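You operate a simulated robot arm through the tools that you are given. There is no shell and no other tool. Be economical: measure what you need, move in short steps, check, and stop when the job is done.

You are at the controls of a simulated robot arm. One attempt, no reset.

## Task
Take the steel die with the largest size on its label from the top of the plywood bench and leave it on the bay f shelf. Put the black round brush from the packing table on the shelf under the packing table. Close the upper drawer. Take the brush from the rack counter and leave it on the bay d shelf. Take the bottle labelled "OIL" from the free end of the stretcher table and put it on the top of the clamp board. Take the white thread cone from the top of the low cupboard and leave it on the bay b shelf. Push the grey drawer shut. Close the grey door. Close the table drawer. The order is free. Set down upright: bottle, thread cone.

Only the result counts: the job must be done as asked and must still hold three seconds after the hand-in. Knocking over, shifting, dropping, spilling or breaking anything else fails it.

## Robot
A 7-joint arm with a two-finger parallel gripper on a trunk, on a base that drives. Base frame: it is fixed to the floor where the robot stands at the start and does not move with it; the origin is under the middle of the robot, x ahead of it, y to its left, z up; the surface under the hand at the start is at about z = 0.868. Units: m, rad, N and s.
With the tool pointing down near the work surface it reaches from about 0.34 to 0.76 m from the robot's upright axis, wherever it stands. Its first joint turns from -2.007 to 2.007 rad. Places, roughly: bay B shelf [-2.3, -1.8, 1.4]; bay D shelf [-2.3, -1.8, 1.1]; bay F shelf [-2.3, -1.8, 0.8]; black bottle, white bottle [-3.5, 0.75, 0.75]; brush (15x6x5 cm) [-3.2, -1.6, 0.8]; grey door [-2.1, 0.4, 0.2]; grey drawer [-2, 0.6, 0.4]; round brush [-1.25, -1.5, 0.75]; shelf under the packing table [-1, -1.7, 0.2]; steel die [0.5, 0, 1]; table drawer [-1.6, 1.3, 0.7]; thread cone [-2, 0.75, 0.5]; top of the clamp board [-1.8, 1.8, 0.8]; upper drawer [-2.9, -1.5, 0.5]. Payload 3.91 kg.
The TCP is the grasp point between the finger pads, 0.03 m short of the fingertips. In the tool frame z runs along the fingers and y along their closing line. Largest opening 0.11 m; finger width 0.02, thickness 0.01; the body of the gripper, 0.048 by 0.112 m, starts 0.055 m behind the TCP.
Orientation is told as [roll, pitch, yaw] about the base's x, y, z axes, in that order, counted from this pose: with the fingers straight down and closing along the base's y, the tool's x points along the base's -x, its y along +y and its z along -z.

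## Interface
- The arm moves only by the tool arm_command. Its argument "increments" is a list of rows, each a list of 7 numbers: the shift along the tool's x, y, z in cm, then the turn, a rotation vector about the tool's x, y, z in rad, then the opening, from 0 (shut) to 1 (fully open). In form: [[x, y, z, wx, wy, wz, claw], ...]. A call has 1 to 12 rows; each row is the pose to reach, as a shift and turn from the pose commanded when the call began, along the tool's axes at that moment. A row lasts 0.2 s, in which the tool goes at most 0.05 m and 0.15 rad; a call with a longer step from one row to the next is refused whole, and so is a gripper value outside its range. A pose out of reach is approached as far as the arm can. The call stops where the force on the tool passes 40 N (or 10 N more than at its start, if that is more) or the arm is blocked; 0.2 s more then pass. The fingers move at their own pace (about 0.108 m/s each) and stop on an object; they squeeze with about 24 N. The grip force told is the motor's: it shows also when the fingers shut on nothing. Time passes only in rows, and 0.2 s behind the last, so rows that repeat a pose let the fingers close. The reply holds the time, the measured pose of the TCP, the force on the tool along the base axes, the opening and the grip force, in the units named above and with some noise, with the torque about the TCP (base axes, N m) and any sound that the robot's microphone picked up.
- Cameras (640 x 400 px; columns grow to the right, rows downward): "scene" is now at [0.0202, 0.1525, 1.5598]; the picture's right is [0.01, -1.00, 0.00], its down [-0.74, -0.01, -0.67] and it looks along [0.67, 0.01, -0.74] (base axes); focal length 274 px, centre (320, 200). "wrist" rides on the gripper at [0.072, 0.017, -0.103] in the tool frame; the picture's right is [-0.23, 0.97, 0.00], its down [-0.76, -0.18, -0.62] and it looks along [-0.61, -0.14, 0.78] (tool axes); focal length 222 px, centre (320, 200). There is no depth. A picture from a camera that has moved, and an enlarged one, comes with that camera's place and axes in the base frame and with its lens.
- grab_frame(camera): a new picture of that camera. No time passes.
- move_column(by): slides the trunk up (or, below 0, down) by that many m; the arm and the scene camera ride with it, the base frame stays. It gives what a move gives, with no picture.
- base_move(legs): drives the robot by 1 to 6 legs, each [ahead, turn to the left] in m and rad, along the robot's own axes; the way and the turn of a leg run together, so that a leg with both is an arc; at most 1.5 m and 3.142 rad a leg. The arm and the cameras ride along, it lands a little off, and it stops where it bumps. It gives what a move gives.
- turn_head(pan, tilt): turns the head with the scene camera to pan (to the left, within 2.705 rad either way) and tilt (down, from -0.506 to 1.204), counted from straight ahead of the robot. It gives what a move gives.
- enlarge(camera, box): a new picture of the part [left, top, right, bottom] of that camera's present view, enlarged. No time passes.
- sign_off(): hands the job in; it is judged then, once.

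Go step by step. Nothing tells you exact positions but the pictures and the camera data: compare them with the known pose of the tool, close in by small moves and look again before you grip or let go. The budget is 207 turns and 200 pictures, counting those below and the enlarged ones. Unless the task says otherwise, let go and move clear before handing in.

The tools are called after "Call:" as a command line: name --pt "numbers of a row" for each row, then --argument value for the rest, lists and objects as JSON in quotes. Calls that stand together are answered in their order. arm_command: Moves the arm, as the interface text tells. Its arguments: {"type":"object","properties":{"increments":{"type":"array","items":{"type":"array","items":{"type":"number"}}}},"required":["increments"]} The other tools are called the same way: move_column (by) slides the trunk up or down; base_move (legs) drives the base; turn_head (pan, tilt) turns the head that bears the scene camera; grab_frame (camera) takes a picture; enlarge (camera, box) takes an enlarged picture of a part of a camera's view; sign_off () hands the job in.

At the start:

```text
time_s: 0.0
eef_pos: [0.5222, 0.0633, 1.1297]
tool_rot: [0.001, 0.001, -0.001]
ft_force: [0.0, -0.5, 0.1]
moment: [-0.01, 0.02, 0.02]
gripper_width: 0.11
grip_force: 0.0
trunk travel left (down, up): [-0.675, 0.315]
robot x, y, heading: [-0.0018, 0.0001, -0.004]
head pan, tilt: [0.012, 0.831]
```

scene: 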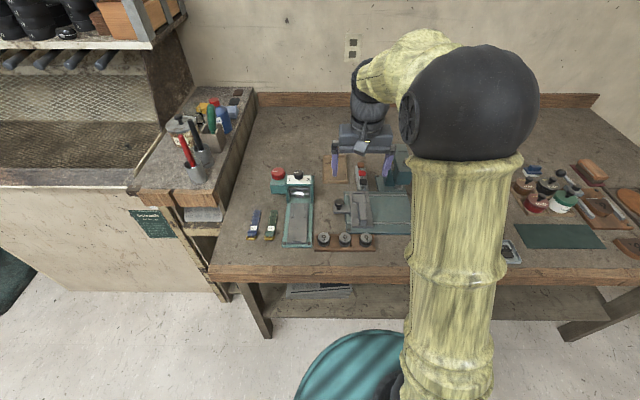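
wrist: 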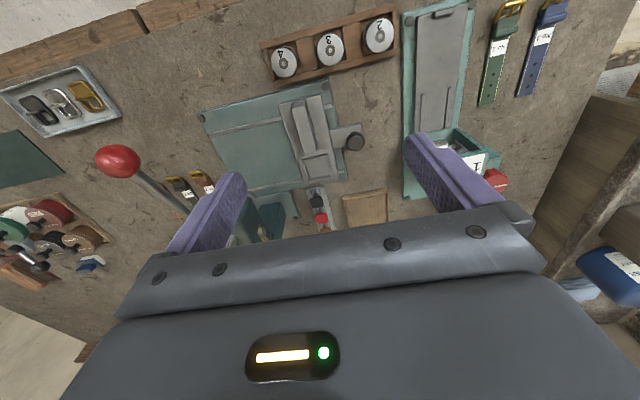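

I see three steel dies in a wooden block near the front of the bench; I will enlarge them to read the labels.

Call:
enlarge --camera "wrist" --box '[240, 0, 420, 112]'

Call:
enlarge --camera "scene" --box '[240, 160, 400, 260]'

```text
3.56 times, centred on (330, 56) of wrist
camera zoom: at [0.4488, 0.0775, 1.2346], right [0.23, 0.97, 0.0], down [0.76, -0.18, 0.62], along [0.61, -0.14, -0.78], focal length 790 px, centre (284, 712)
```

zoom: 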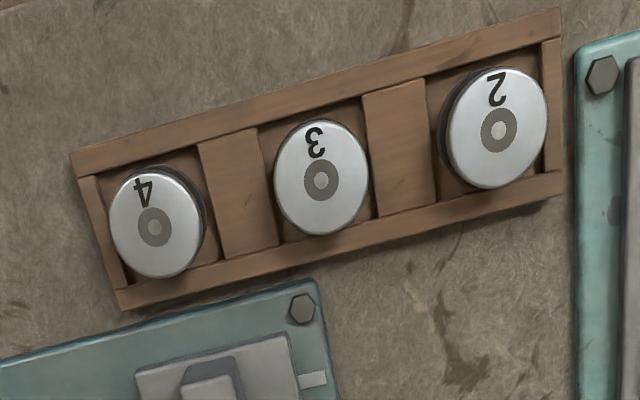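

```text
4.00 times, centred on (320, 210) of scene
camera zoom: at [0.0202, 0.1525, 1.5598], right [0.01, -1.0, 0.0], down [-0.74, -0.01, -0.67], along [0.67, 0.01, -0.74], focal length 1097 px, centre (320, 160)
```

zoom: 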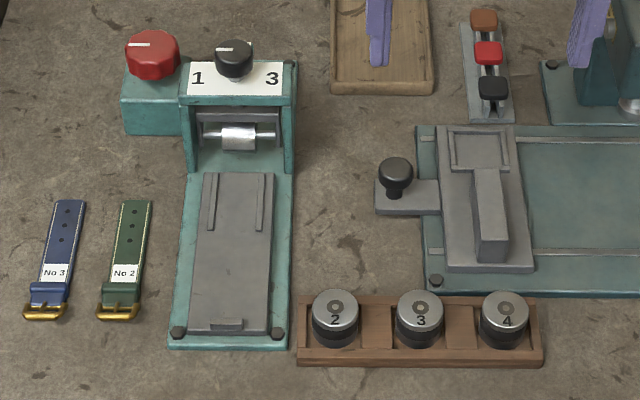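

Die "4" is the largest, at about (0.479, 0.025), top about 0.90. Before gripping I look around at the target shelf, to choose the tilt of the grip.

Call:
turn_head --pan -2.48 --tilt 0.25

Call:
grab_frame --camera "scene"

Call:
turn_head --pan 2.68 --tilt 0.3

Call:
grab_frame --camera "scene"

```text
time_s: 2.3
eef_pos: [0.5237, 0.0619, 1.1313]
tool_rot: [0.001, 0.001, 0.001]
ft_force: [-0.2, 0.1, 0.6]
moment: [0.0, 0.0, -0.01]
gripper_width: 0.11
grip_force: 0.0
trunk travel left (down, up): [-0.675, 0.315]
robot x, y, heading: [0.0015, 0.0034, 0.0]
head pan, tilt: [-2.48, 0.25]
```

```text
195 pictures are left
camera scene: at [-0.1327, 0.0941, 1.6114], right [-0.61, 0.79, 0.0], down [0.19, 0.15, -0.97], along [-0.76, -0.6, -0.25], focal length 274 px, centre (320, 200)
```

scene: 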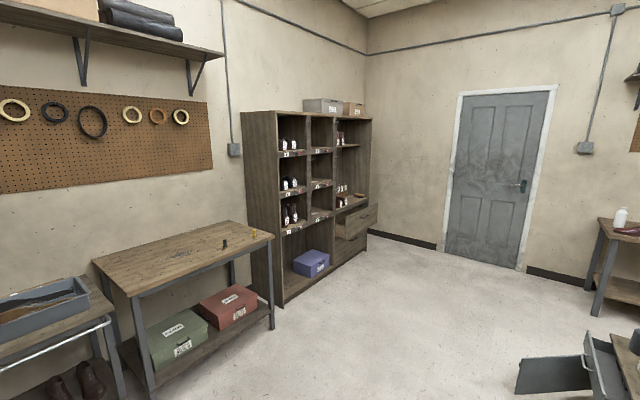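

```text
time_s: 6.3
eef_pos: [0.5231, 0.0629, 1.1295]
tool_rot: [0.0, 0.0, 0.002]
ft_force: [-0.3, -0.4, 0.0]
moment: [-0.03, -0.01, 0.0]
gripper_width: 0.1099
grip_force: 0.0
trunk travel left (down, up): [-0.675, 0.315]
robot x, y, heading: [0.0012, -0.0023, 0.001]
head pan, tilt: [2.681, 0.3]
```

```text
194 pictures are left
camera scene: at [-0.1426, 0.193, 1.6066], right [0.44, 0.9, 0.0], down [0.26, -0.13, -0.96], along [-0.86, 0.42, -0.3], focal length 274 px, centre (320, 200)
```

scene: 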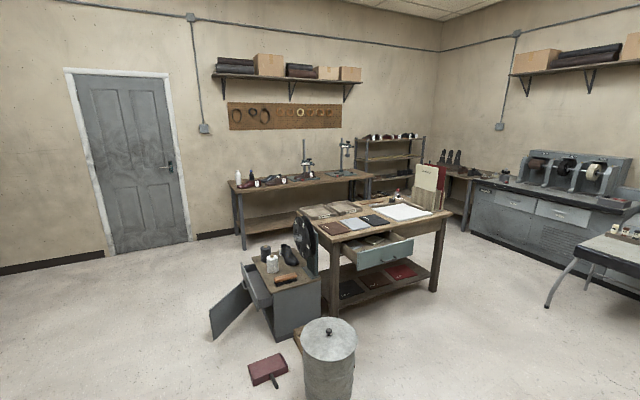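

The rack stands against the right wall with open bays; the low cupboard and table are in the middle. I enlarge both to read the labels.

Call:
enlarge --camera "scene" --box '[200, 180, 460, 342]'

Call:
turn_head --pan -2.48 --tilt 0.25

Call:
enlarge --camera "scene" --box '[230, 90, 390, 190]'

Call:
enlarge --camera "scene" --box '[230, 190, 390, 290]'

Call:
enlarge --camera "scene" --box '[80, 200, 300, 338]'

```text
2.46 times, centred on (330, 261) of scene
camera zoom: at [-0.1426, 0.193, 1.6066], right [0.44, 0.9, 0.0], down [0.26, -0.13, -0.96], along [-0.86, 0.42, -0.3], focal length 675 px, centre (295, 50)
```

zoom: 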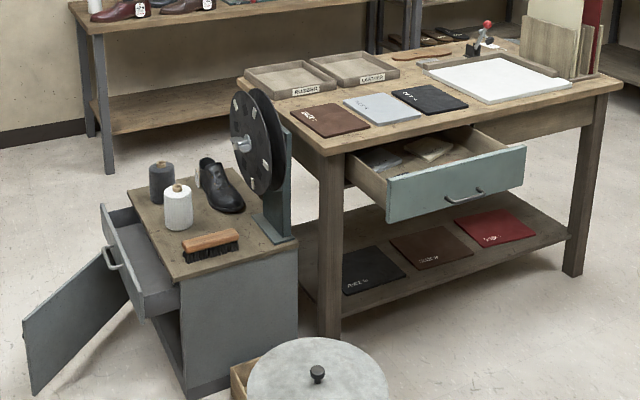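

```text
time_s: 10.3
eef_pos: [0.5226, 0.0631, 1.1313]
tool_rot: [0.0, 0.0, 0.0]
ft_force: [0.2, 0.5, -0.4]
moment: [-0.02, 0.01, 0.0]
gripper_width: 0.1101
grip_force: 0.0
trunk travel left (down, up): [-0.675, 0.315]
robot x, y, heading: [-0.0008, -0.0008, 0.002]
head pan, tilt: [-2.48, 0.25]
```

```text
4.00 times, centred on (310, 140) of scene
camera zoom: at [-0.1327, 0.0941, 1.6114], right [-0.61, 0.79, 0.0], down [0.19, 0.15, -0.97], along [-0.76, -0.6, -0.25], focal length 1097 px, centre (360, 440)
```

zoom: 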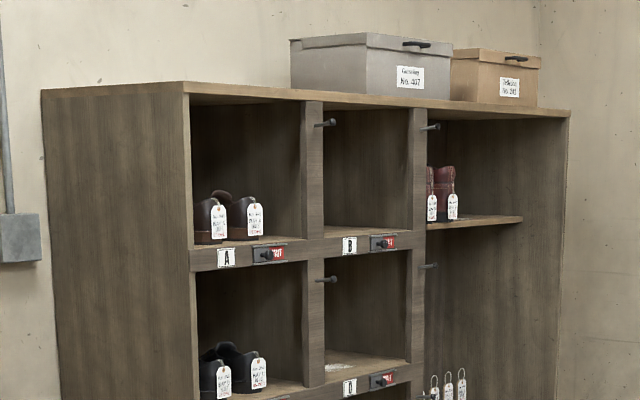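

```text
4.00 times, centred on (310, 240) of scene
camera zoom: at [-0.1327, 0.0941, 1.6114], right [-0.61, 0.79, 0.0], down [0.19, 0.15, -0.97], along [-0.76, -0.6, -0.25], focal length 1097 px, centre (360, 40)
```

zoom: 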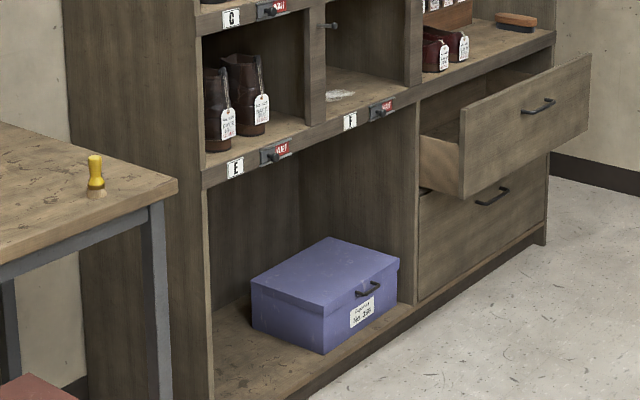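

```text
2.90 times, centred on (190, 269) of scene
camera zoom: at [-0.1327, 0.0941, 1.6114], right [-0.61, 0.79, 0.0], down [0.19, 0.15, -0.97], along [-0.76, -0.6, -0.25], focal length 795 px, centre (697, 0)
```

zoom: 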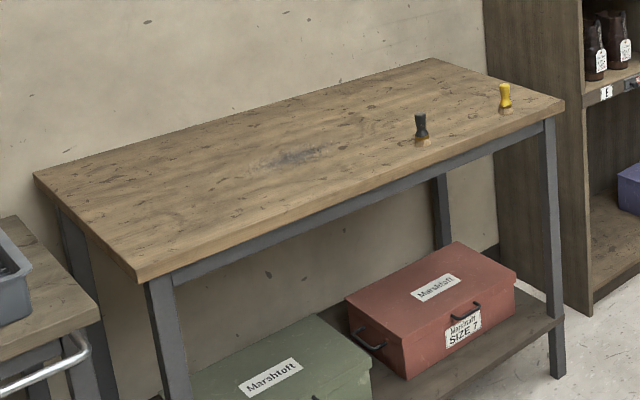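

The layout is clear; I will tilt the tool about 0.5 rad to take die 4, since that tilt suits the bays. First to a hover over it.

Call:
arm_command --pt "1.4 -0.9 3 0 -0.13 0 0.48" --pt "2.8 -1.9 6 0 -0.26 0 0.48" --pt "4.1 -2.8 9 0 -0.39 0 0.48" --pt "5.46 -3.76 12 0 -0.5 0 0.48" --pt "5.46 -3.76 13 0 -0.5 0 0.48"

Call:
turn_head --pan 0.01 --tilt 0.9

Call:
grab_frame --camera "wrist"

Call:
enlarge --camera "scene" --box '[260, 120, 420, 220]'

```text
time_s: 11.5
eef_pos: [0.4691, 0.0252, 1.0014]
tool_rot: [-0.001, -0.501, 0.0]
ft_force: [0.7, -0.3, -0.2]
moment: [0.02, 0.04, -0.02]
gripper_width: 0.0526
grip_force: 0.0
trunk travel left (down, up): [-0.675, 0.315]
robot x, y, heading: [0.0004, 0.0004, -0.001]
head pan, tilt: [-2.48, 0.25]
```

```text
time_s: 13.8
eef_pos: [0.4694, 0.0261, 1.0008]
tool_rot: [0.0, -0.5, 0.0]
ft_force: [0.6, 0.2, -0.2]
moment: [0.0, 0.02, -0.01]
gripper_width: 0.0526
grip_force: 0.2
trunk travel left (down, up): [-0.675, 0.315]
robot x, y, heading: [-0.0019, -0.0024, -0.001]
head pan, tilt: [0.01, 0.901]
```

```text
189 pictures are left
camera wrist: at [0.3544, 0.04, 1.058], right [0.2, 0.97, 0.11], down [0.37, -0.18, 0.91], along [0.91, -0.14, -0.4], focal length 222 px, centre (320, 200)
```

wrist: 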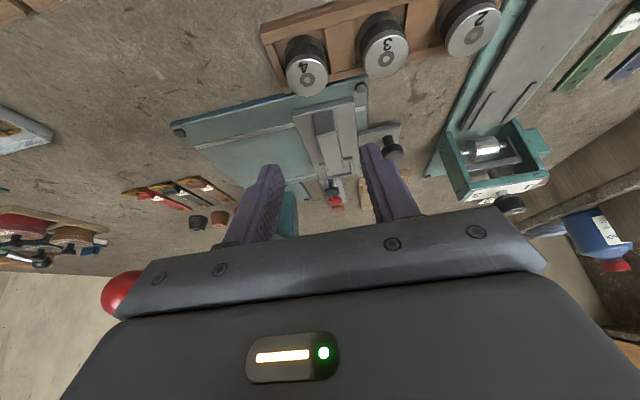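

```text
4.00 times, centred on (340, 170) of scene
camera zoom: at [0.0164, 0.1522, 1.5543], right [0.01, -1.0, 0.0], down [-0.78, -0.01, -0.62], along [0.62, 0.01, -0.78], focal length 1097 px, centre (240, 320)
```

zoom: 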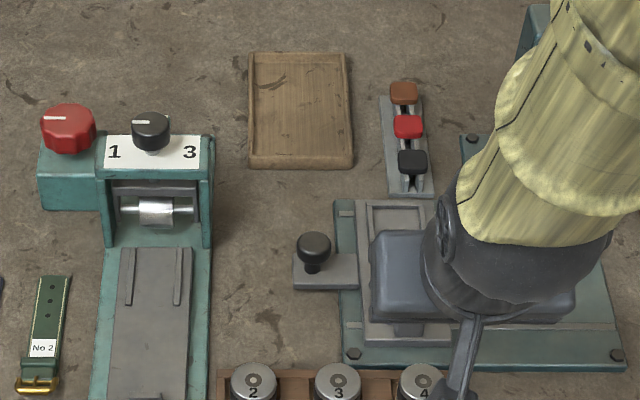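

Die 4 sits just where calculated and the red lever ball is well clear. I lower straight down around it.

Call:
arm_command --pt "1.5 0 2.5 0 0 0 0.48" --pt "2.9 -0.1 5.0 0 0 0 0.48" --pt "3.8 -0.1 6.4 0 0 0 0.48" --pt "4.38 -0.1 7.41 0 0 0 0.48"

Call:
grab_frame --camera "wrist"

Call:
enlarge --camera "scene" --box '[260, 160, 420, 260]'

```text
time_s: 14.8
eef_pos: [0.4644, 0.0256, 0.9145]
tool_rot: [0.0, -0.5, 0.0]
ft_force: [-0.2, -0.1, 0.3]
moment: [0.04, -0.03, -0.03]
gripper_width: 0.0525
grip_force: 0.1
trunk travel left (down, up): [-0.675, 0.315]
robot x, y, heading: [-0.0009, -0.0009, 0.007]
head pan, tilt: [0.01, 0.901]
```

```text
187 pictures are left
camera wrist: at [0.3501, 0.0398, 0.9715], right [0.2, 0.97, 0.11], down [0.37, -0.18, 0.91], along [0.91, -0.14, -0.4], focal length 222 px, centre (320, 200)
```

wrist: 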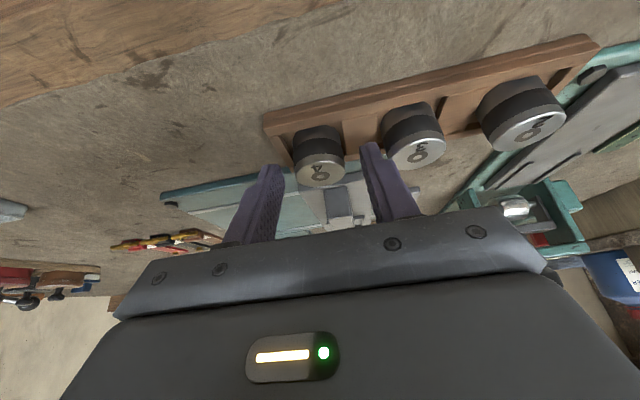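

```text
4.00 times, centred on (340, 210) of scene
camera zoom: at [0.0167, 0.1523, 1.5543], right [0.01, -1.0, 0.0], down [-0.78, -0.01, -0.62], along [0.62, 0.01, -0.78], focal length 1097 px, centre (240, 160)
```

zoom: 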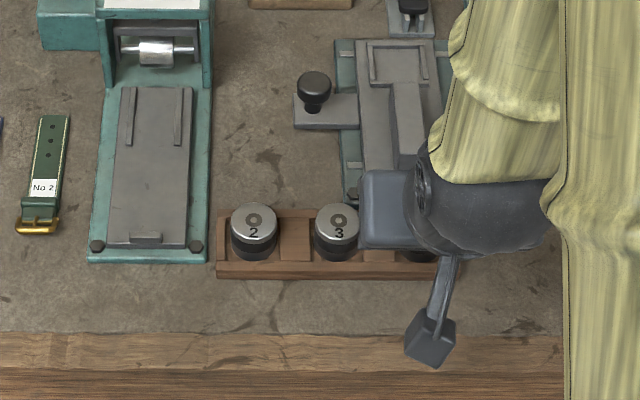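

The fingers straddle die 4. I shift a couple of millimetres to centre, close, and lift a little.

Call:
arm_command --pt "0 -0.2 0 0 0 0 0.48" --pt "0 -0.2 0 0 0 0 0.2" --pt "0 -0.2 0 0 0 0 0.1" --pt "0 -0.2 0 0 0 0 0.1" --pt "-2.4 -0.2 -4.3 0 0 0 0.1" --pt "-4.8 -0.2 -8.6 0 0 0 0.1" --pt "-6.7 -0.2 -12.3 0 0 0 0.1"

Call:
grab_frame --camera "wrist"

Call:
enlarge --camera "scene" --box '[260, 130, 420, 230]'

```text
time_s: 16.4
eef_pos: [0.4669, 0.0188, 1.0551]
tool_rot: [0.0, -0.499, -0.002]
ft_force: [0.5, 0.2, -0.9]
moment: [-0.02, 0.03, 0.06]
gripper_width: 0.0331
grip_force: 23.9
trunk travel left (down, up): [-0.675, 0.315]
robot x, y, heading: [0.0003, -0.0023, -0.001]
head pan, tilt: [0.01, 0.901]
```

```text
185 pictures are left
camera wrist: at [0.3512, 0.0329, 1.1118], right [0.2, 0.97, 0.11], down [0.37, -0.18, 0.91], along [0.91, -0.14, -0.4], focal length 222 px, centre (320, 200)
```

wrist: 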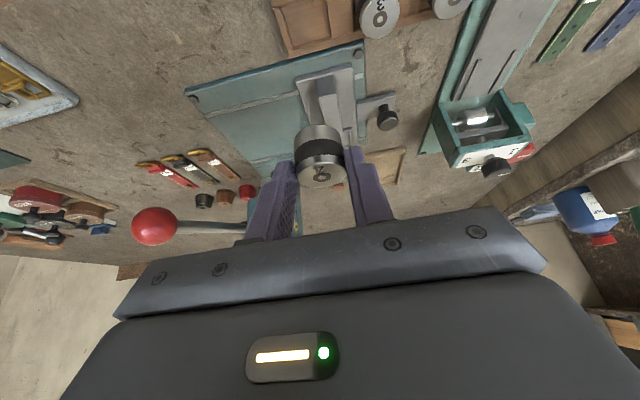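

```text
4.00 times, centred on (340, 180) of scene
camera zoom: at [0.0157, 0.1521, 1.5543], right [0.01, -1.0, 0.0], down [-0.78, -0.01, -0.62], along [0.62, 0.01, -0.78], focal length 1097 px, centre (240, 280)
```

zoom: 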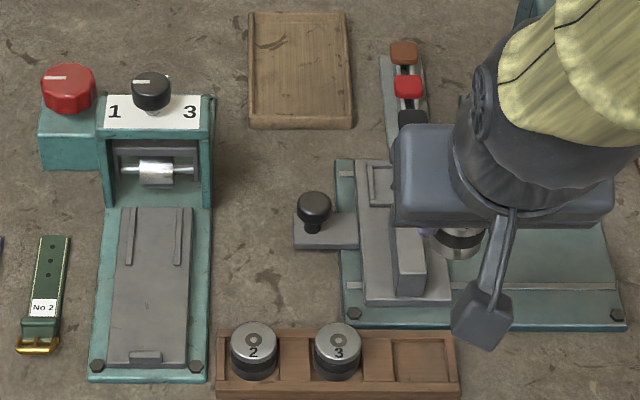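

Die 4 is held. I lift the trunk slightly, back off from the bench, and drive to face the rack.

Call:
move_column --by 0.12

Call:
base_move --legs '[[-0.6, 0], [0, -2.756], [1.5, 0], [0, 1.185]]'

Call:
turn_head --pan 0.0 --tilt 0.5

Call:
grab_frame --camera "scene"

```text
time_s: 17.9
eef_pos: [0.4666, 0.0175, 1.1747]
tool_rot: [0.001, -0.499, 0.001]
ft_force: [0.0, 0.2, -1.5]
moment: [0.02, 0.0, -0.04]
gripper_width: 0.033
grip_force: 23.9
trunk travel left (down, up): [-0.795, 0.195]
robot x, y, heading: [0.0004, -0.0024, 0.003]
head pan, tilt: [0.01, 0.901]
```

```text
time_s: 43.9
eef_pos: [-1.9106, -1.1528, 1.1746]
tool_rot: [0.0, -0.498, -1.488]
ft_force: [-0.7, -0.5, -1.3]
moment: [0.03, 0.02, -0.01]
gripper_width: 0.0333
grip_force: 23.9
trunk travel left (down, up): [-0.795, 0.195]
robot x, y, heading: [-1.9684, -0.6902, -1.484]
head pan, tilt: [0.01, 0.901]
```

```text
time_s: 44.8
eef_pos: [-1.9102, -1.1537, 1.1757]
tool_rot: [0.0, -0.5, -1.487]
ft_force: [0.3, -0.2, -1.5]
moment: [0.03, 0.01, -0.04]
gripper_width: 0.0331
grip_force: 23.9
trunk travel left (down, up): [-0.795, 0.195]
robot x, y, heading: [-1.9703, -0.6911, -1.486]
head pan, tilt: [0.0, 0.499]
```

```text
183 pictures are left
camera scene: at [-1.8118, -0.7095, 1.7081], right [-1.0, -0.08, 0.0], down [-0.04, 0.48, -0.88], along [0.07, -0.87, -0.48], focal length 274 px, centre (320, 200)
```

scene: 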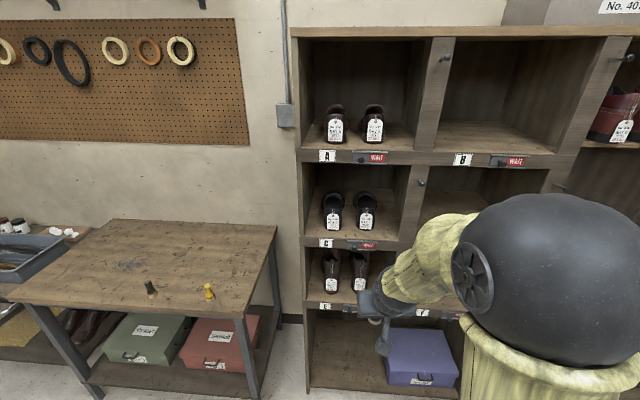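

The rack front seems at y≈-1.49, bay F centre at x≈-2.25, shelf near 0.80. I drive to stand squarely before the middle column.

Call:
base_move --legs '[[0, -0.82], [0.4, 0], [0, 0.734]]'

Call:
grab_frame --camera "scene"

Call:
grab_frame --camera "wrist"

```text
time_s: 53.4
eef_pos: [-2.2108, -1.455, 1.174]
tool_rot: [0.001, -0.499, -1.56]
ft_force: [0.7, -0.8, -1.9]
moment: [0.06, 0.03, 0.02]
gripper_width: 0.0333
grip_force: 23.6
trunk travel left (down, up): [-0.795, 0.195]
robot x, y, heading: [-2.2378, -0.9909, -1.562]
head pan, tilt: [0.0, 0.499]
```

```text
182 pictures are left
camera scene: at [-2.0804, -1.02, 1.7082], right [-1.0, -0.01, 0.0], down [-0.01, 0.48, -0.88], along [0.01, -0.88, -0.48], focal length 274 px, centre (320, 200)
```

scene: 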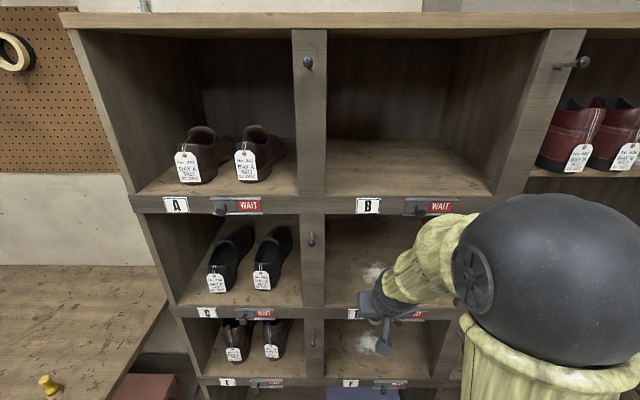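

```text
181 pictures are left
camera wrist: at [-2.1965, -1.3445, 1.2312], right [0.98, -0.19, 0.11], down [-0.17, -0.37, 0.91], along [-0.13, -0.91, -0.4], focal length 222 px, centre (320, 200)
```

wrist: 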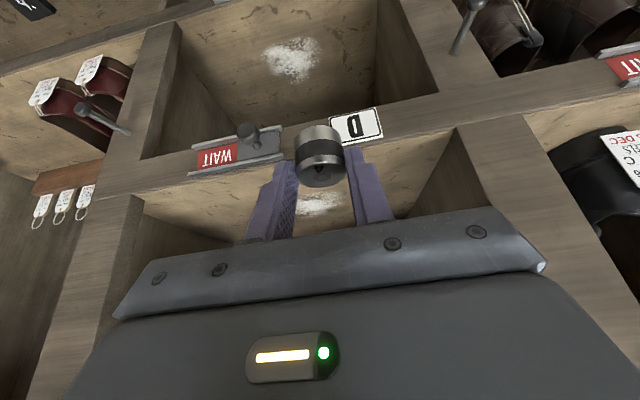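

The geometry triangulates well: rack front y≈-1.536, shelf F ≈0.755, bay F from x -2.09 to -2.44. I back the hand off, tilt a bit more and lower the trunk to bay F height.

Call:
arm_command --pt "2.2 -1.75 -1.2 0 -0.125 0 0.1" --pt "4.4 -3.5 -2.4 0 -0.25 0 0.1"

Call:
move_column --by -0.32

Call:
grab_frame --camera "wrist"

Call:
grab_frame --camera "scene"

```text
time_s: 54.0
eef_pos: [-2.2505, -1.4395, 1.1909]
tool_rot: [0.002, -0.749, -1.56]
ft_force: [-0.3, -0.2, -1.4]
moment: [0.06, -0.02, 0.0]
gripper_width: 0.0331
grip_force: 24.4
out of reach, approached as far as the arm can: row 2
trunk travel left (down, up): [-0.795, 0.195]
robot x, y, heading: [-2.2337, -0.988, -1.553]
head pan, tilt: [0.0, 0.499]
```

```text
time_s: 57.2
eef_pos: [-2.2498, -1.4386, 0.8709]
tool_rot: [0.0, -0.75, -1.56]
ft_force: [0.2, -1.3, -2.1]
moment: [0.05, 0.0, -0.01]
gripper_width: 0.033
grip_force: 24.4
trunk travel left (down, up): [-0.475, 0.515]
robot x, y, heading: [-2.2357, -0.9896, -1.557]
head pan, tilt: [0.0, 0.499]
```

```text
180 pictures are left
camera wrist: at [-2.2363, -1.3168, 0.8979], right [0.98, -0.16, 0.15], down [-0.18, -0.14, 0.97], along [-0.13, -0.98, -0.16], focal length 222 px, centre (320, 200)
```

wrist: 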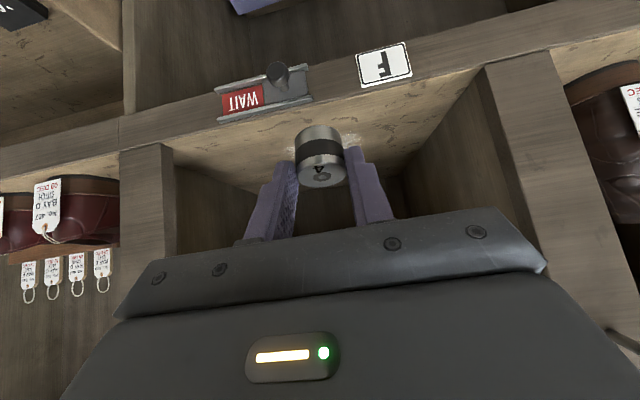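

```text
179 pictures are left
camera scene: at [-2.0805, -1.0199, 1.3882], right [-1.0, -0.01, 0.0], down [-0.01, 0.48, -0.88], along [0.01, -0.88, -0.48], focal length 274 px, centre (320, 200)
```

scene: 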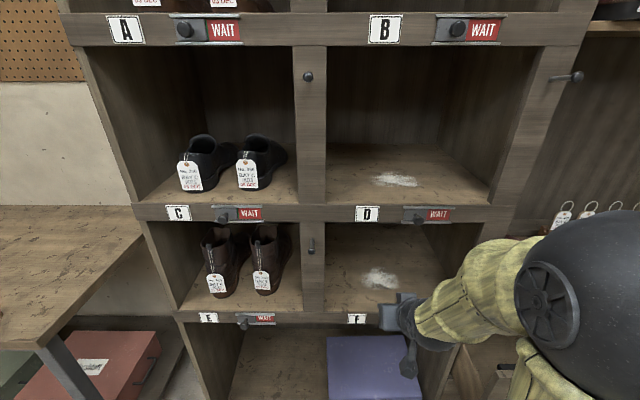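

Hand is in line with bay F. I move in about 8 cm and lower gently to near the shelf.

Call:
arm_command --pt "-2.5 0 3.2 0 0 0 0.1" --pt "-5 0 6.45 0 0 0 0.1" --pt "-7.5 0 9.7 0 0 0 0.1" --pt "-10 0 12.9 0 0 0 0.1" --pt "-8.8 0 14.2 0 0 0 0.1" --pt "-7.8 0 15.2 0 0 0 0.1"

Call:
grab_frame --camera "wrist"

Call:
grab_frame --camera "scene"

```text
time_s: 58.6
eef_pos: [-2.2481, -1.5998, 0.8113]
tool_rot: [0.001, -0.747, -1.56]
ft_force: [0.6, -0.3, -2.1]
moment: [0.03, 0.01, -0.01]
gripper_width: 0.0332
grip_force: 24.2
trunk travel left (down, up): [-0.475, 0.515]
robot x, y, heading: [-2.2374, -0.9879, -1.559]
head pan, tilt: [0.0, 0.499]
```

```text
178 pictures are left
camera wrist: at [-2.2338, -1.4775, 0.8393], right [0.98, -0.16, 0.16], down [-0.18, -0.14, 0.97], along [-0.13, -0.98, -0.16], focal length 222 px, centre (320, 200)
```

wrist: 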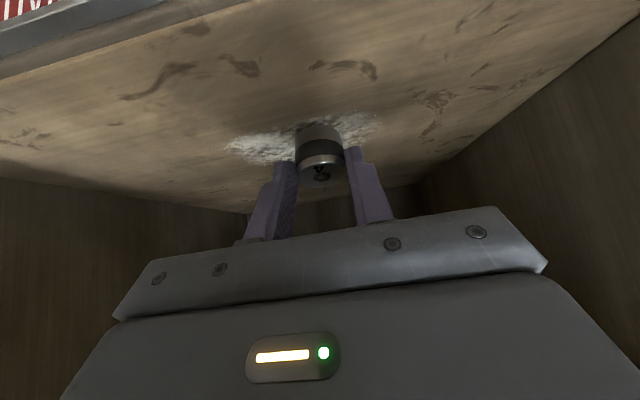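

```text
177 pictures are left
camera scene: at [-2.0805, -1.02, 1.3882], right [-1.0, -0.01, 0.0], down [-0.01, 0.48, -0.88], along [0.01, -0.88, -0.48], focal length 274 px, centre (320, 200)
```

scene: 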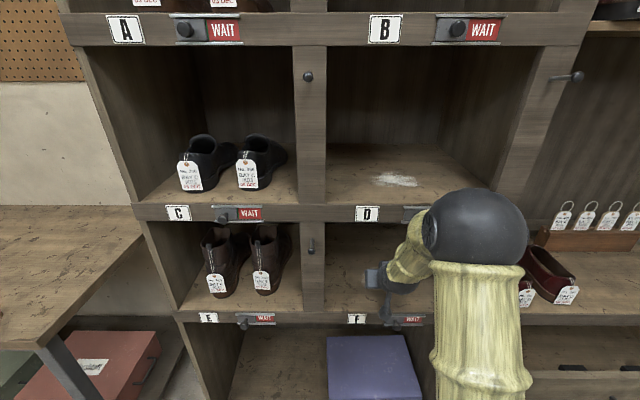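

Almost on the shelf; I lower in millimetre steps and watch the force.

Call:
arm_command --pt "0.2 0 0.22 0 0 0 0.1" --pt "0.4 0 0.44 0 0 0 0.1"

Call:
arm_command --pt "0.2 0 0.22 0 0 0 0.1" --pt "0.3 0 0.33 0 0 0 0.1"

```text
time_s: 59.2
eef_pos: [-2.248, -1.5993, 0.8055]
tool_rot: [-0.001, -0.748, -1.56]
ft_force: [0.1, 0.2, -1.7]
moment: [0.05, -0.01, -0.04]
gripper_width: 0.0332
grip_force: 23.5
trunk travel left (down, up): [-0.475, 0.515]
robot x, y, heading: [-2.2346, -0.9908, -1.558]
head pan, tilt: [0.0, 0.499]
```

```text
time_s: 59.8
eef_pos: [-2.2479, -1.5991, 0.8037]
tool_rot: [0.0, -0.756, -1.561]
ft_force: [0.6, -4.0, 17.3]
moment: [-0.34, -0.17, 0.08]
gripper_width: 0.033
grip_force: 24.3
trunk travel left (down, up): [-0.475, 0.515]
robot x, y, heading: [-2.235, -0.9907, -1.559]
head pan, tilt: [0.0, 0.499]
```

Contact. I release and withdraw along the tool axis.

Call:
arm_command --pt "0 0 0 0 0 0 0.35" --pt "0 0 0 0 0 0 0.5" --pt "0 0 0 0 0 0 0.5" --pt "0 0 -3 0 0 0 0.5" --pt "0 0 -7 0 0 0 0.5" --pt "0 0 -11 0 0 0 0.5" --pt "2 0 -14 0 0 0 0.5"

Call:
grab_frame --camera "wrist"

Call:
grab_frame --camera "scene"

```text
time_s: 61.4
eef_pos: [-2.2482, -1.4861, 0.8907]
tool_rot: [-0.001, -0.748, -1.561]
ft_force: [0.2, 0.0, 0.3]
moment: [-0.02, -0.01, -0.01]
gripper_width: 0.0546
grip_force: 0.1
trunk travel left (down, up): [-0.475, 0.515]
robot x, y, heading: [-2.2337, -0.9885, -1.562]
head pan, tilt: [0.0, 0.499]
```

```text
176 pictures are left
camera wrist: at [-2.2352, -1.3647, 0.9183], right [0.98, -0.16, 0.15], down [-0.18, -0.14, 0.97], along [-0.13, -0.98, -0.16], focal length 222 px, centre (320, 200)
```

wrist: 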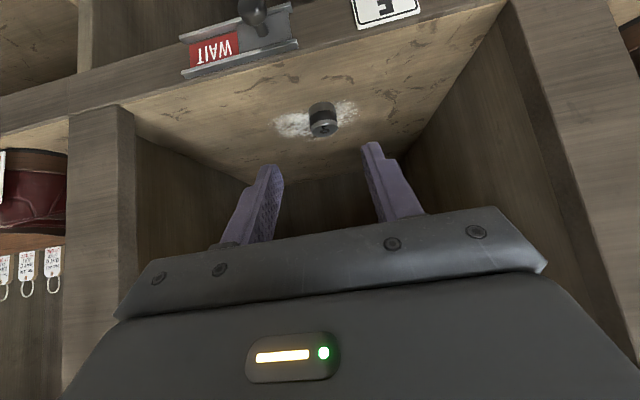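

```text
175 pictures are left
camera scene: at [-2.0804, -1.0196, 1.3882], right [-1.0, -0.01, 0.0], down [-0.01, 0.48, -0.88], along [0.01, -0.88, -0.48], focal length 274 px, centre (320, 200)
```

scene: 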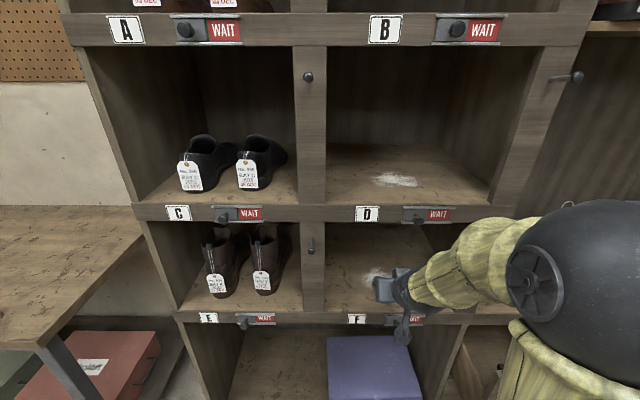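

Die 4 stands flat in bay F. Next the open upper drawer and the brush: I back off and drive west to look.

Call:
base_move --legs '[[-0.3, 0], [0, -1.571], [0.6, 0], [0, 1.571]]'

Call:
turn_head --pan 0.0 --tilt 0.7

Call:
grab_frame --camera "scene"

Call:
grab_frame --camera "wrist"

```text
time_s: 78.5
eef_pos: [-2.861, -1.1895, 0.8911]
tool_rot: [-0.001, -0.748, -1.533]
ft_force: [-0.6, -0.7, 0.8]
moment: [0.0, -0.01, 0.01]
gripper_width: 0.0548
grip_force: 0.1
trunk travel left (down, up): [-0.475, 0.515]
robot x, y, heading: [-2.8589, -0.6932, -1.534]
head pan, tilt: [0.0, 0.499]
```

```text
time_s: 79.2
eef_pos: [-2.8606, -1.1897, 0.8901]
tool_rot: [-0.001, -0.749, -1.535]
ft_force: [-0.9, -0.4, -0.2]
moment: [-0.01, -0.01, -0.02]
gripper_width: 0.0553
grip_force: 0.1
trunk travel left (down, up): [-0.475, 0.515]
robot x, y, heading: [-2.8623, -0.691, -1.533]
head pan, tilt: [0.0, 0.7]
```

```text
174 pictures are left
camera scene: at [-2.7044, -0.7119, 1.3705], right [-1.0, -0.04, 0.0], down [-0.02, 0.64, -0.77], along [0.03, -0.76, -0.64], focal length 274 px, centre (320, 200)
```

scene: 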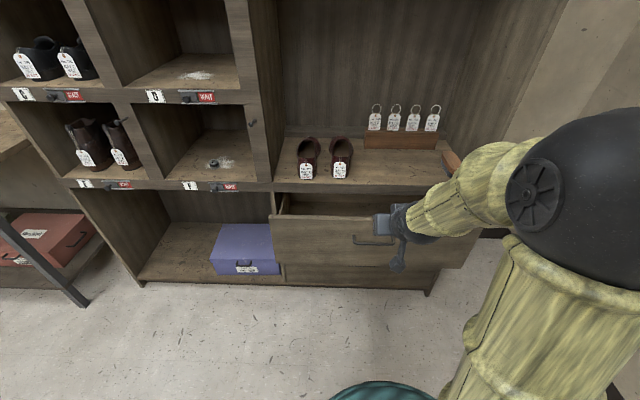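

```text
173 pictures are left
camera wrist: at [-2.85, -1.0671, 0.9181], right [0.98, -0.13, 0.15], down [-0.17, -0.14, 0.97], along [-0.11, -0.98, -0.16], focal length 222 px, centre (320, 200)
```

wrist: 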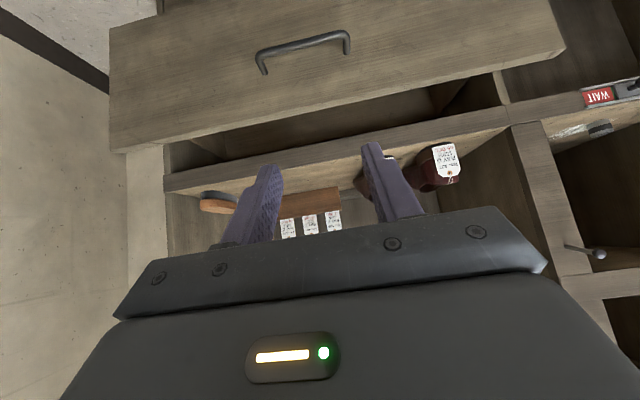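

The drawer front is at y≈-1.405, spanning x -2.5 to -3.26, top at 0.70. I move nearer, close the fingers, and lower the hand to push above the handle.

Call:
base_move --legs '[[0.2, 0]]'

Call:
arm_command --pt "2.5 0 -2.3 0 0 0 0.2" --pt "5.1 0 -4.7 0 0 0 0"

Call:
move_column --by -0.23

Call:
grab_frame --camera "wrist"

Call:
grab_frame --camera "scene"

```text
time_s: 81.0
eef_pos: [-2.8489, -1.3857, 0.8904]
tool_rot: [0.0, -0.749, -1.526]
ft_force: [0.3, -0.6, -0.7]
moment: [0.01, 0.0, 0.02]
gripper_width: 0.055
grip_force: 0.1
trunk travel left (down, up): [-0.475, 0.515]
robot x, y, heading: [-2.8504, -0.889, -1.519]
head pan, tilt: [0.0, 0.7]
```

```text
time_s: 81.6
eef_pos: [-2.8516, -1.3213, 0.8957]
tool_rot: [0.001, -0.746, -1.526]
ft_force: [-0.6, -0.3, -0.3]
moment: [-0.02, -0.03, -0.02]
gripper_width: 0.0
grip_force: 24.0
out of reach, approached as far as the arm can: row 2
trunk travel left (down, up): [-0.475, 0.515]
robot x, y, heading: [-2.8494, -0.889, -1.528]
head pan, tilt: [0.0, 0.7]
```

```text
time_s: 84.0
eef_pos: [-2.852, -1.3222, 0.6662]
tool_rot: [0.0, -0.747, -1.525]
ft_force: [-0.1, -0.2, 0.8]
moment: [0.01, -0.01, 0.0]
gripper_width: 0.0001
grip_force: 23.9
trunk travel left (down, up): [-0.245, 0.745]
robot x, y, heading: [-2.8486, -0.8885, -1.527]
head pan, tilt: [0.0, 0.7]
```

```text
172 pictures are left
camera wrist: at [-2.8421, -1.2001, 0.6939], right [0.98, -0.12, 0.15], down [-0.17, -0.14, 0.97], along [-0.1, -0.98, -0.16], focal length 222 px, centre (320, 200)
```

wrist: 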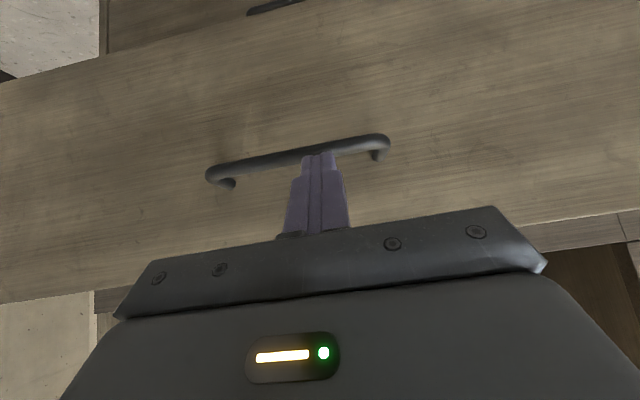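

```text
171 pictures are left
camera scene: at [-2.6961, -0.9078, 1.1405], right [-1.0, -0.05, 0.0], down [-0.03, 0.64, -0.76], along [0.03, -0.76, -0.64], focal length 274 px, centre (320, 200)
```

scene: 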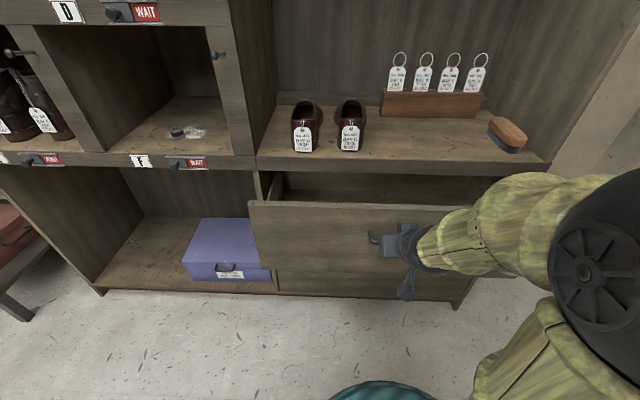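

The handle bar is at z≈0.625, so I raise the fingertips to press above it and push the drawer in.

Call:
arm_command --pt "-1.7 0 -1.83 0 0 0 0" --pt "-4.5 -0.2 0.75 0 0 0 0" --pt "-7.3 -0.4 3.3 0 0 0 0" --pt "-9.5 -0.5 5.4 0 0 0 0" --pt "-11.6 -0.6 7.4 0 0 0 0" --pt "-13.6 -0.8 9.3 0 0 0 0" --pt "-14.6 -0.9 10.2 0 0 0 0" --pt "-15.6 -0.9 11.1 0 0 0 0"

Call:
grab_frame --camera "scene"

```text
time_s: 85.8
eef_pos: [-2.8533, -1.5082, 0.6885]
tool_rot: [0.002, -0.743, -1.523]
ft_force: [-0.1, 30.2, -1.6]
moment: [0.52, 0.32, -0.05]
gripper_width: 0.0001
grip_force: 24.5
trunk travel left (down, up): [-0.245, 0.745]
robot x, y, heading: [-2.8495, -0.8887, -1.526]
head pan, tilt: [0.0, 0.7]
```

```text
170 pictures are left
camera scene: at [-2.6961, -0.9052, 1.1405], right [-1.0, -0.05, 0.0], down [-0.03, 0.64, -0.77], along [0.03, -0.77, -0.64], focal length 274 px, centre (320, 200)
```

scene: 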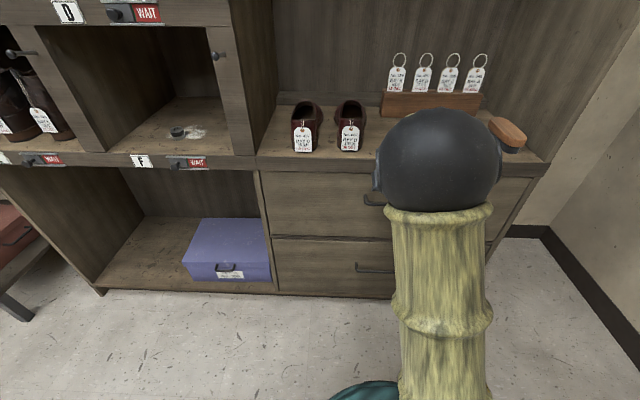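

The drawer looks shut with 30 N resisting. I give one last small press and then back off and look.

Call:
arm_command --pt "-0.4 0 0.35 0 0 0 0" --pt "-0.4 0 0.35 0 0 0 0" --pt "4 0 -3 0 0 0 0" --pt "7 0 -6 0 0 0 0" --pt "10 0 -9 0 0 0 0"

Call:
grab_frame --camera "scene"

Call:
grab_frame --camera "wrist"

```text
refused: row 3 steps farther than a row can; nothing moved
```

```text
169 pictures are left
camera scene: at [-2.6961, -0.9052, 1.1405], right [-1.0, -0.05, 0.0], down [-0.03, 0.64, -0.77], along [0.03, -0.77, -0.64], focal length 274 px, centre (320, 200)
```

scene: 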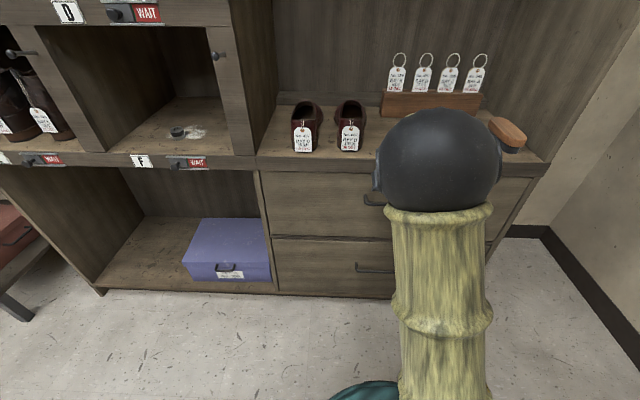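

```text
168 pictures are left
camera wrist: at [-2.8445, -1.3865, 0.7163], right [0.98, -0.12, 0.15], down [-0.17, -0.15, 0.97], along [-0.1, -0.98, -0.16], focal length 222 px, centre (320, 200)
```

wrist: 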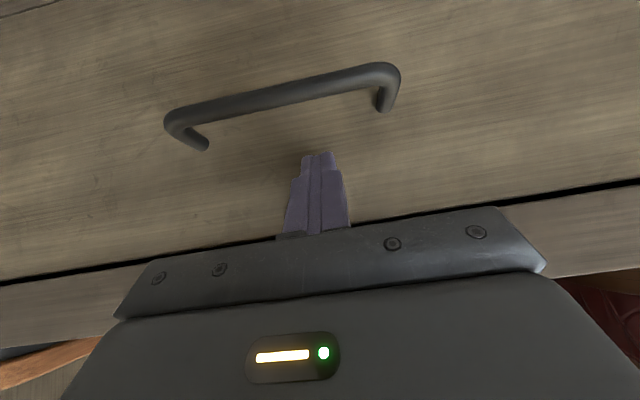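

The drawer is flush. I give a small extra press, retreat, raise the trunk and drive over in front of the brush at about (-3.175, -1.62).

Call:
arm_command --pt "-0.4 0 0.35 0 0 0 0" --pt "-0.4 0 0.35 0 0 0 0" --pt "2.5 0 -2.3 0 0 0 0" --pt "5.5 0 -5.1 0 0 0 0.4" --pt "8.5 0 -8 0 0 0 0.8" --pt "11 0 -10.3 0 0 0 0.8"

Call:
move_column --by 0.27

Call:
base_move --legs '[[-0.1, 0], [0, -1.614], [0.3, 0], [0, 1.571]]'

Call:
grab_frame --camera "scene"

Call:
grab_frame --camera "wrist"

```text
time_s: 86.1
eef_pos: [-2.8544, -1.5071, 0.6874]
tool_rot: [0.002, -0.741, -1.528]
ft_force: [0.3, 17.0, 7.0]
moment: [0.09, -0.04, -0.01]
gripper_width: 0.0
grip_force: 24.2
trunk travel left (down, up): [-0.245, 0.745]
robot x, y, heading: [-2.8491, -0.8811, -1.522]
head pan, tilt: [0.0, 0.7]
stopped in row 1: the force on the tool passed its limit at 47 N (the readings are from after the stop); the commanded pose is now the measured one
```

```text
time_s: 86.9
eef_pos: [-2.8531, -1.5079, 0.7224]
tool_rot: [-0.001, -0.732, -1.526]
ft_force: [-0.4, -0.3, -0.8]
moment: [0.01, -0.01, -0.02]
gripper_width: 0.0001
grip_force: 24.4
trunk travel left (down, up): [-0.284, 0.706]
robot x, y, heading: [-2.8477, -0.884, -1.527]
head pan, tilt: [0.0, 0.7]
stopped: the force on the tool passed its limit at 47 N (the readings are from after the stop); the commanded pose is now the measured one
```

```text
time_s: 101.2
eef_pos: [-3.1827, -1.4124, 0.7225]
tool_rot: [0.001, -0.732, -1.576]
ft_force: [0.4, 0.6, 0.7]
moment: [-0.04, 0.02, -0.01]
gripper_width: 0.0
grip_force: 23.8
trunk travel left (down, up): [-0.284, 0.706]
robot x, y, heading: [-3.1513, -0.7895, -1.576]
head pan, tilt: [0.0, 0.7]
```

```text
167 pictures are left
camera scene: at [-2.9956, -0.8193, 1.1794], right [-1.0, 0.0, 0.0], down [0.0, 0.64, -0.76], along [0.0, -0.76, -0.64], focal length 274 px, centre (320, 200)
```

scene: 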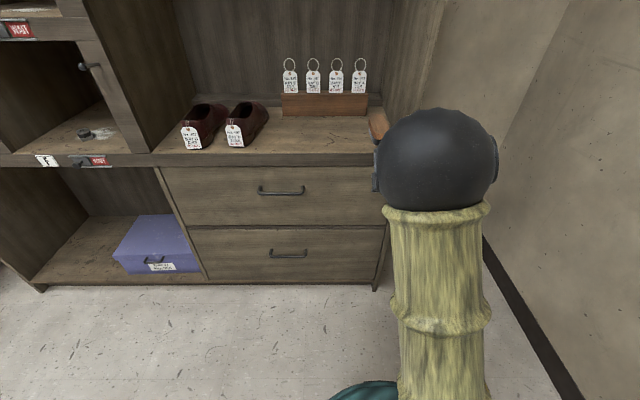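

```text
166 pictures are left
camera wrist: at [-3.167, -1.2914, 0.7516], right [0.97, -0.17, 0.15], down [-0.18, -0.15, 0.97], along [-0.14, -0.97, -0.18], focal length 222 px, centre (320, 200)
```

wrist: 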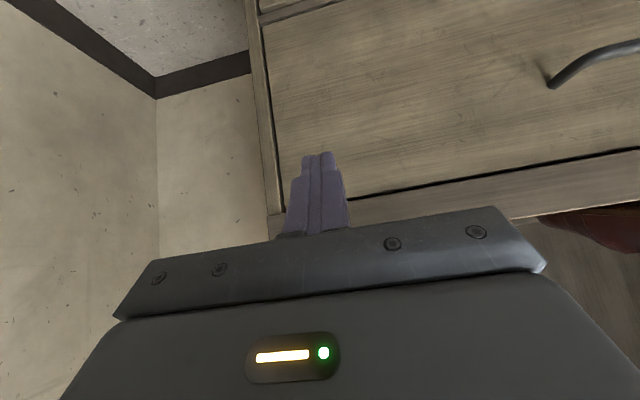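

The upper drawer is closed and nothing was disturbed. Now I retract the hand, open it, and raise the trunk to view the brush.

Call:
arm_command --pt "2.5 0 -2.3 0 0 0 0.4" --pt "5.5 0 -5.1 0 0 0 0.8" --pt "8.5 0 -8 0 0 0 0.8" --pt "8.5 0 -8 0 0 0 0.8"

Call:
move_column --by 0.25

Call:
grab_frame --camera "wrist"

Call:
grab_frame --camera "scene"

```text
time_s: 102.2
eef_pos: [-3.1833, -1.2966, 0.726]
tool_rot: [0.003, -0.729, -1.574]
ft_force: [0.2, 0.7, 0.6]
moment: [-0.02, 0.0, 0.01]
gripper_width: 0.0879
grip_force: 0.1
trunk travel left (down, up): [-0.284, 0.706]
robot x, y, heading: [-3.1498, -0.7953, -1.577]
head pan, tilt: [0.0, 0.7]
```

```text
time_s: 104.8
eef_pos: [-3.1813, -1.2974, 0.9748]
tool_rot: [0.003, -0.731, -1.574]
ft_force: [-0.8, 0.3, -0.2]
moment: [-0.03, 0.03, 0.03]
gripper_width: 0.088
grip_force: 0.1
trunk travel left (down, up): [-0.534, 0.456]
robot x, y, heading: [-3.1482, -0.7929, -1.573]
head pan, tilt: [0.0, 0.7]
```

```text
165 pictures are left
camera wrist: at [-3.1668, -1.1762, 1.0044], right [0.97, -0.17, 0.15], down [-0.18, -0.15, 0.97], along [-0.14, -0.97, -0.18], focal length 222 px, centre (320, 200)
```

wrist: 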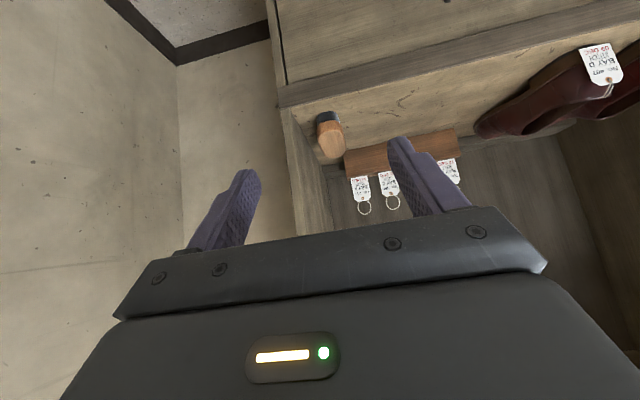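

```text
164 pictures are left
camera scene: at [-2.9955, -0.8194, 1.4294], right [-1.0, 0.0, 0.0], down [0.0, 0.64, -0.76], along [0.0, -0.76, -0.64], focal length 274 px, centre (320, 200)
```

scene: 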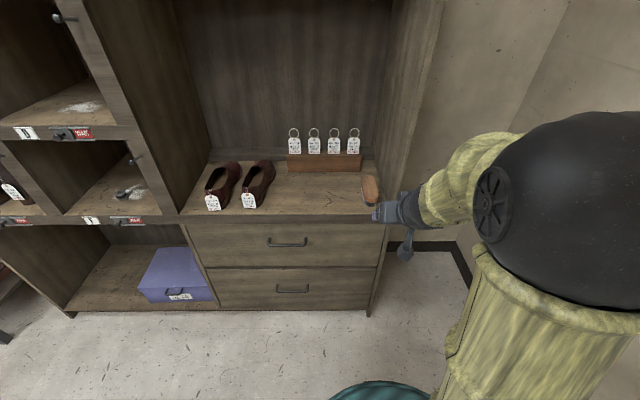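

Call:
enlarge --camera "wrist" --box '[260, 70, 420, 170]'

Call:
enlarge --camera "scene" --box '[300, 140, 460, 240]'

```text
4.00 times, centred on (340, 120) of wrist
camera zoom: at [-3.1668, -1.1762, 1.0044], right [0.97, -0.17, 0.15], down [-0.18, -0.15, 0.97], along [-0.14, -0.97, -0.18], focal length 888 px, centre (240, 520)
```

zoom: 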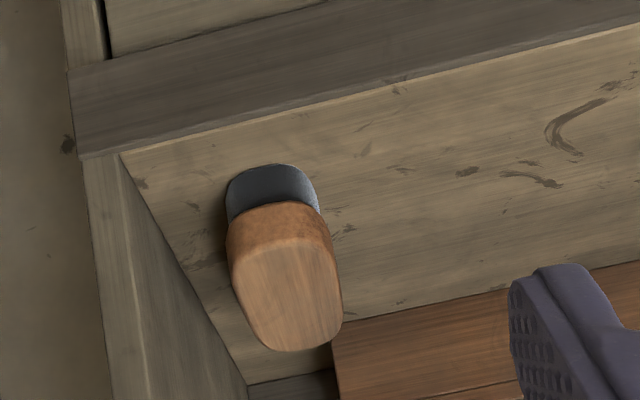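

```text
4.00 times, centred on (380, 190) of scene
camera zoom: at [-2.9955, -0.8194, 1.4294], right [-1.0, 0.0, 0.0], down [0.0, 0.64, -0.76], along [0.0, -0.76, -0.64], focal length 1097 px, centre (80, 240)
```

zoom: 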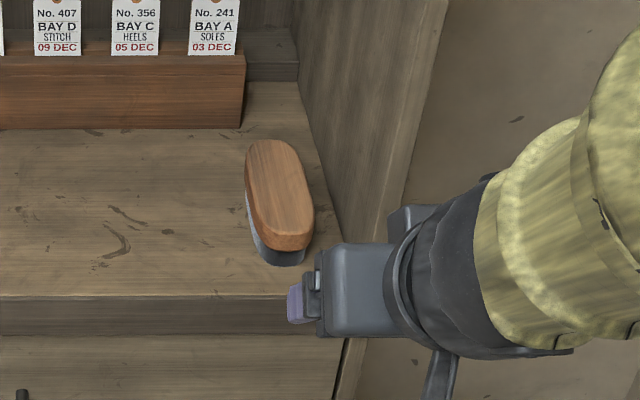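

Brush axis runs along y, centre (-3.180, -1.62), top 0.81; side wall at x≈-3.247. I drive 0.2 m closer, then approach it in the same tilt.

Call:
base_move --legs '[[0.2, 0]]'

```text
time_s: 106.5
eef_pos: [-3.182, -1.4971, 0.9755]
tool_rot: [0.003, -0.73, -1.571]
ft_force: [-0.4, -0.3, -0.4]
moment: [-0.05, 0.03, 0.01]
gripper_width: 0.0879
grip_force: 0.0
trunk travel left (down, up): [-0.534, 0.456]
robot x, y, heading: [-3.1483, -0.9902, -1.57]
head pan, tilt: [0.0, 0.7]
```

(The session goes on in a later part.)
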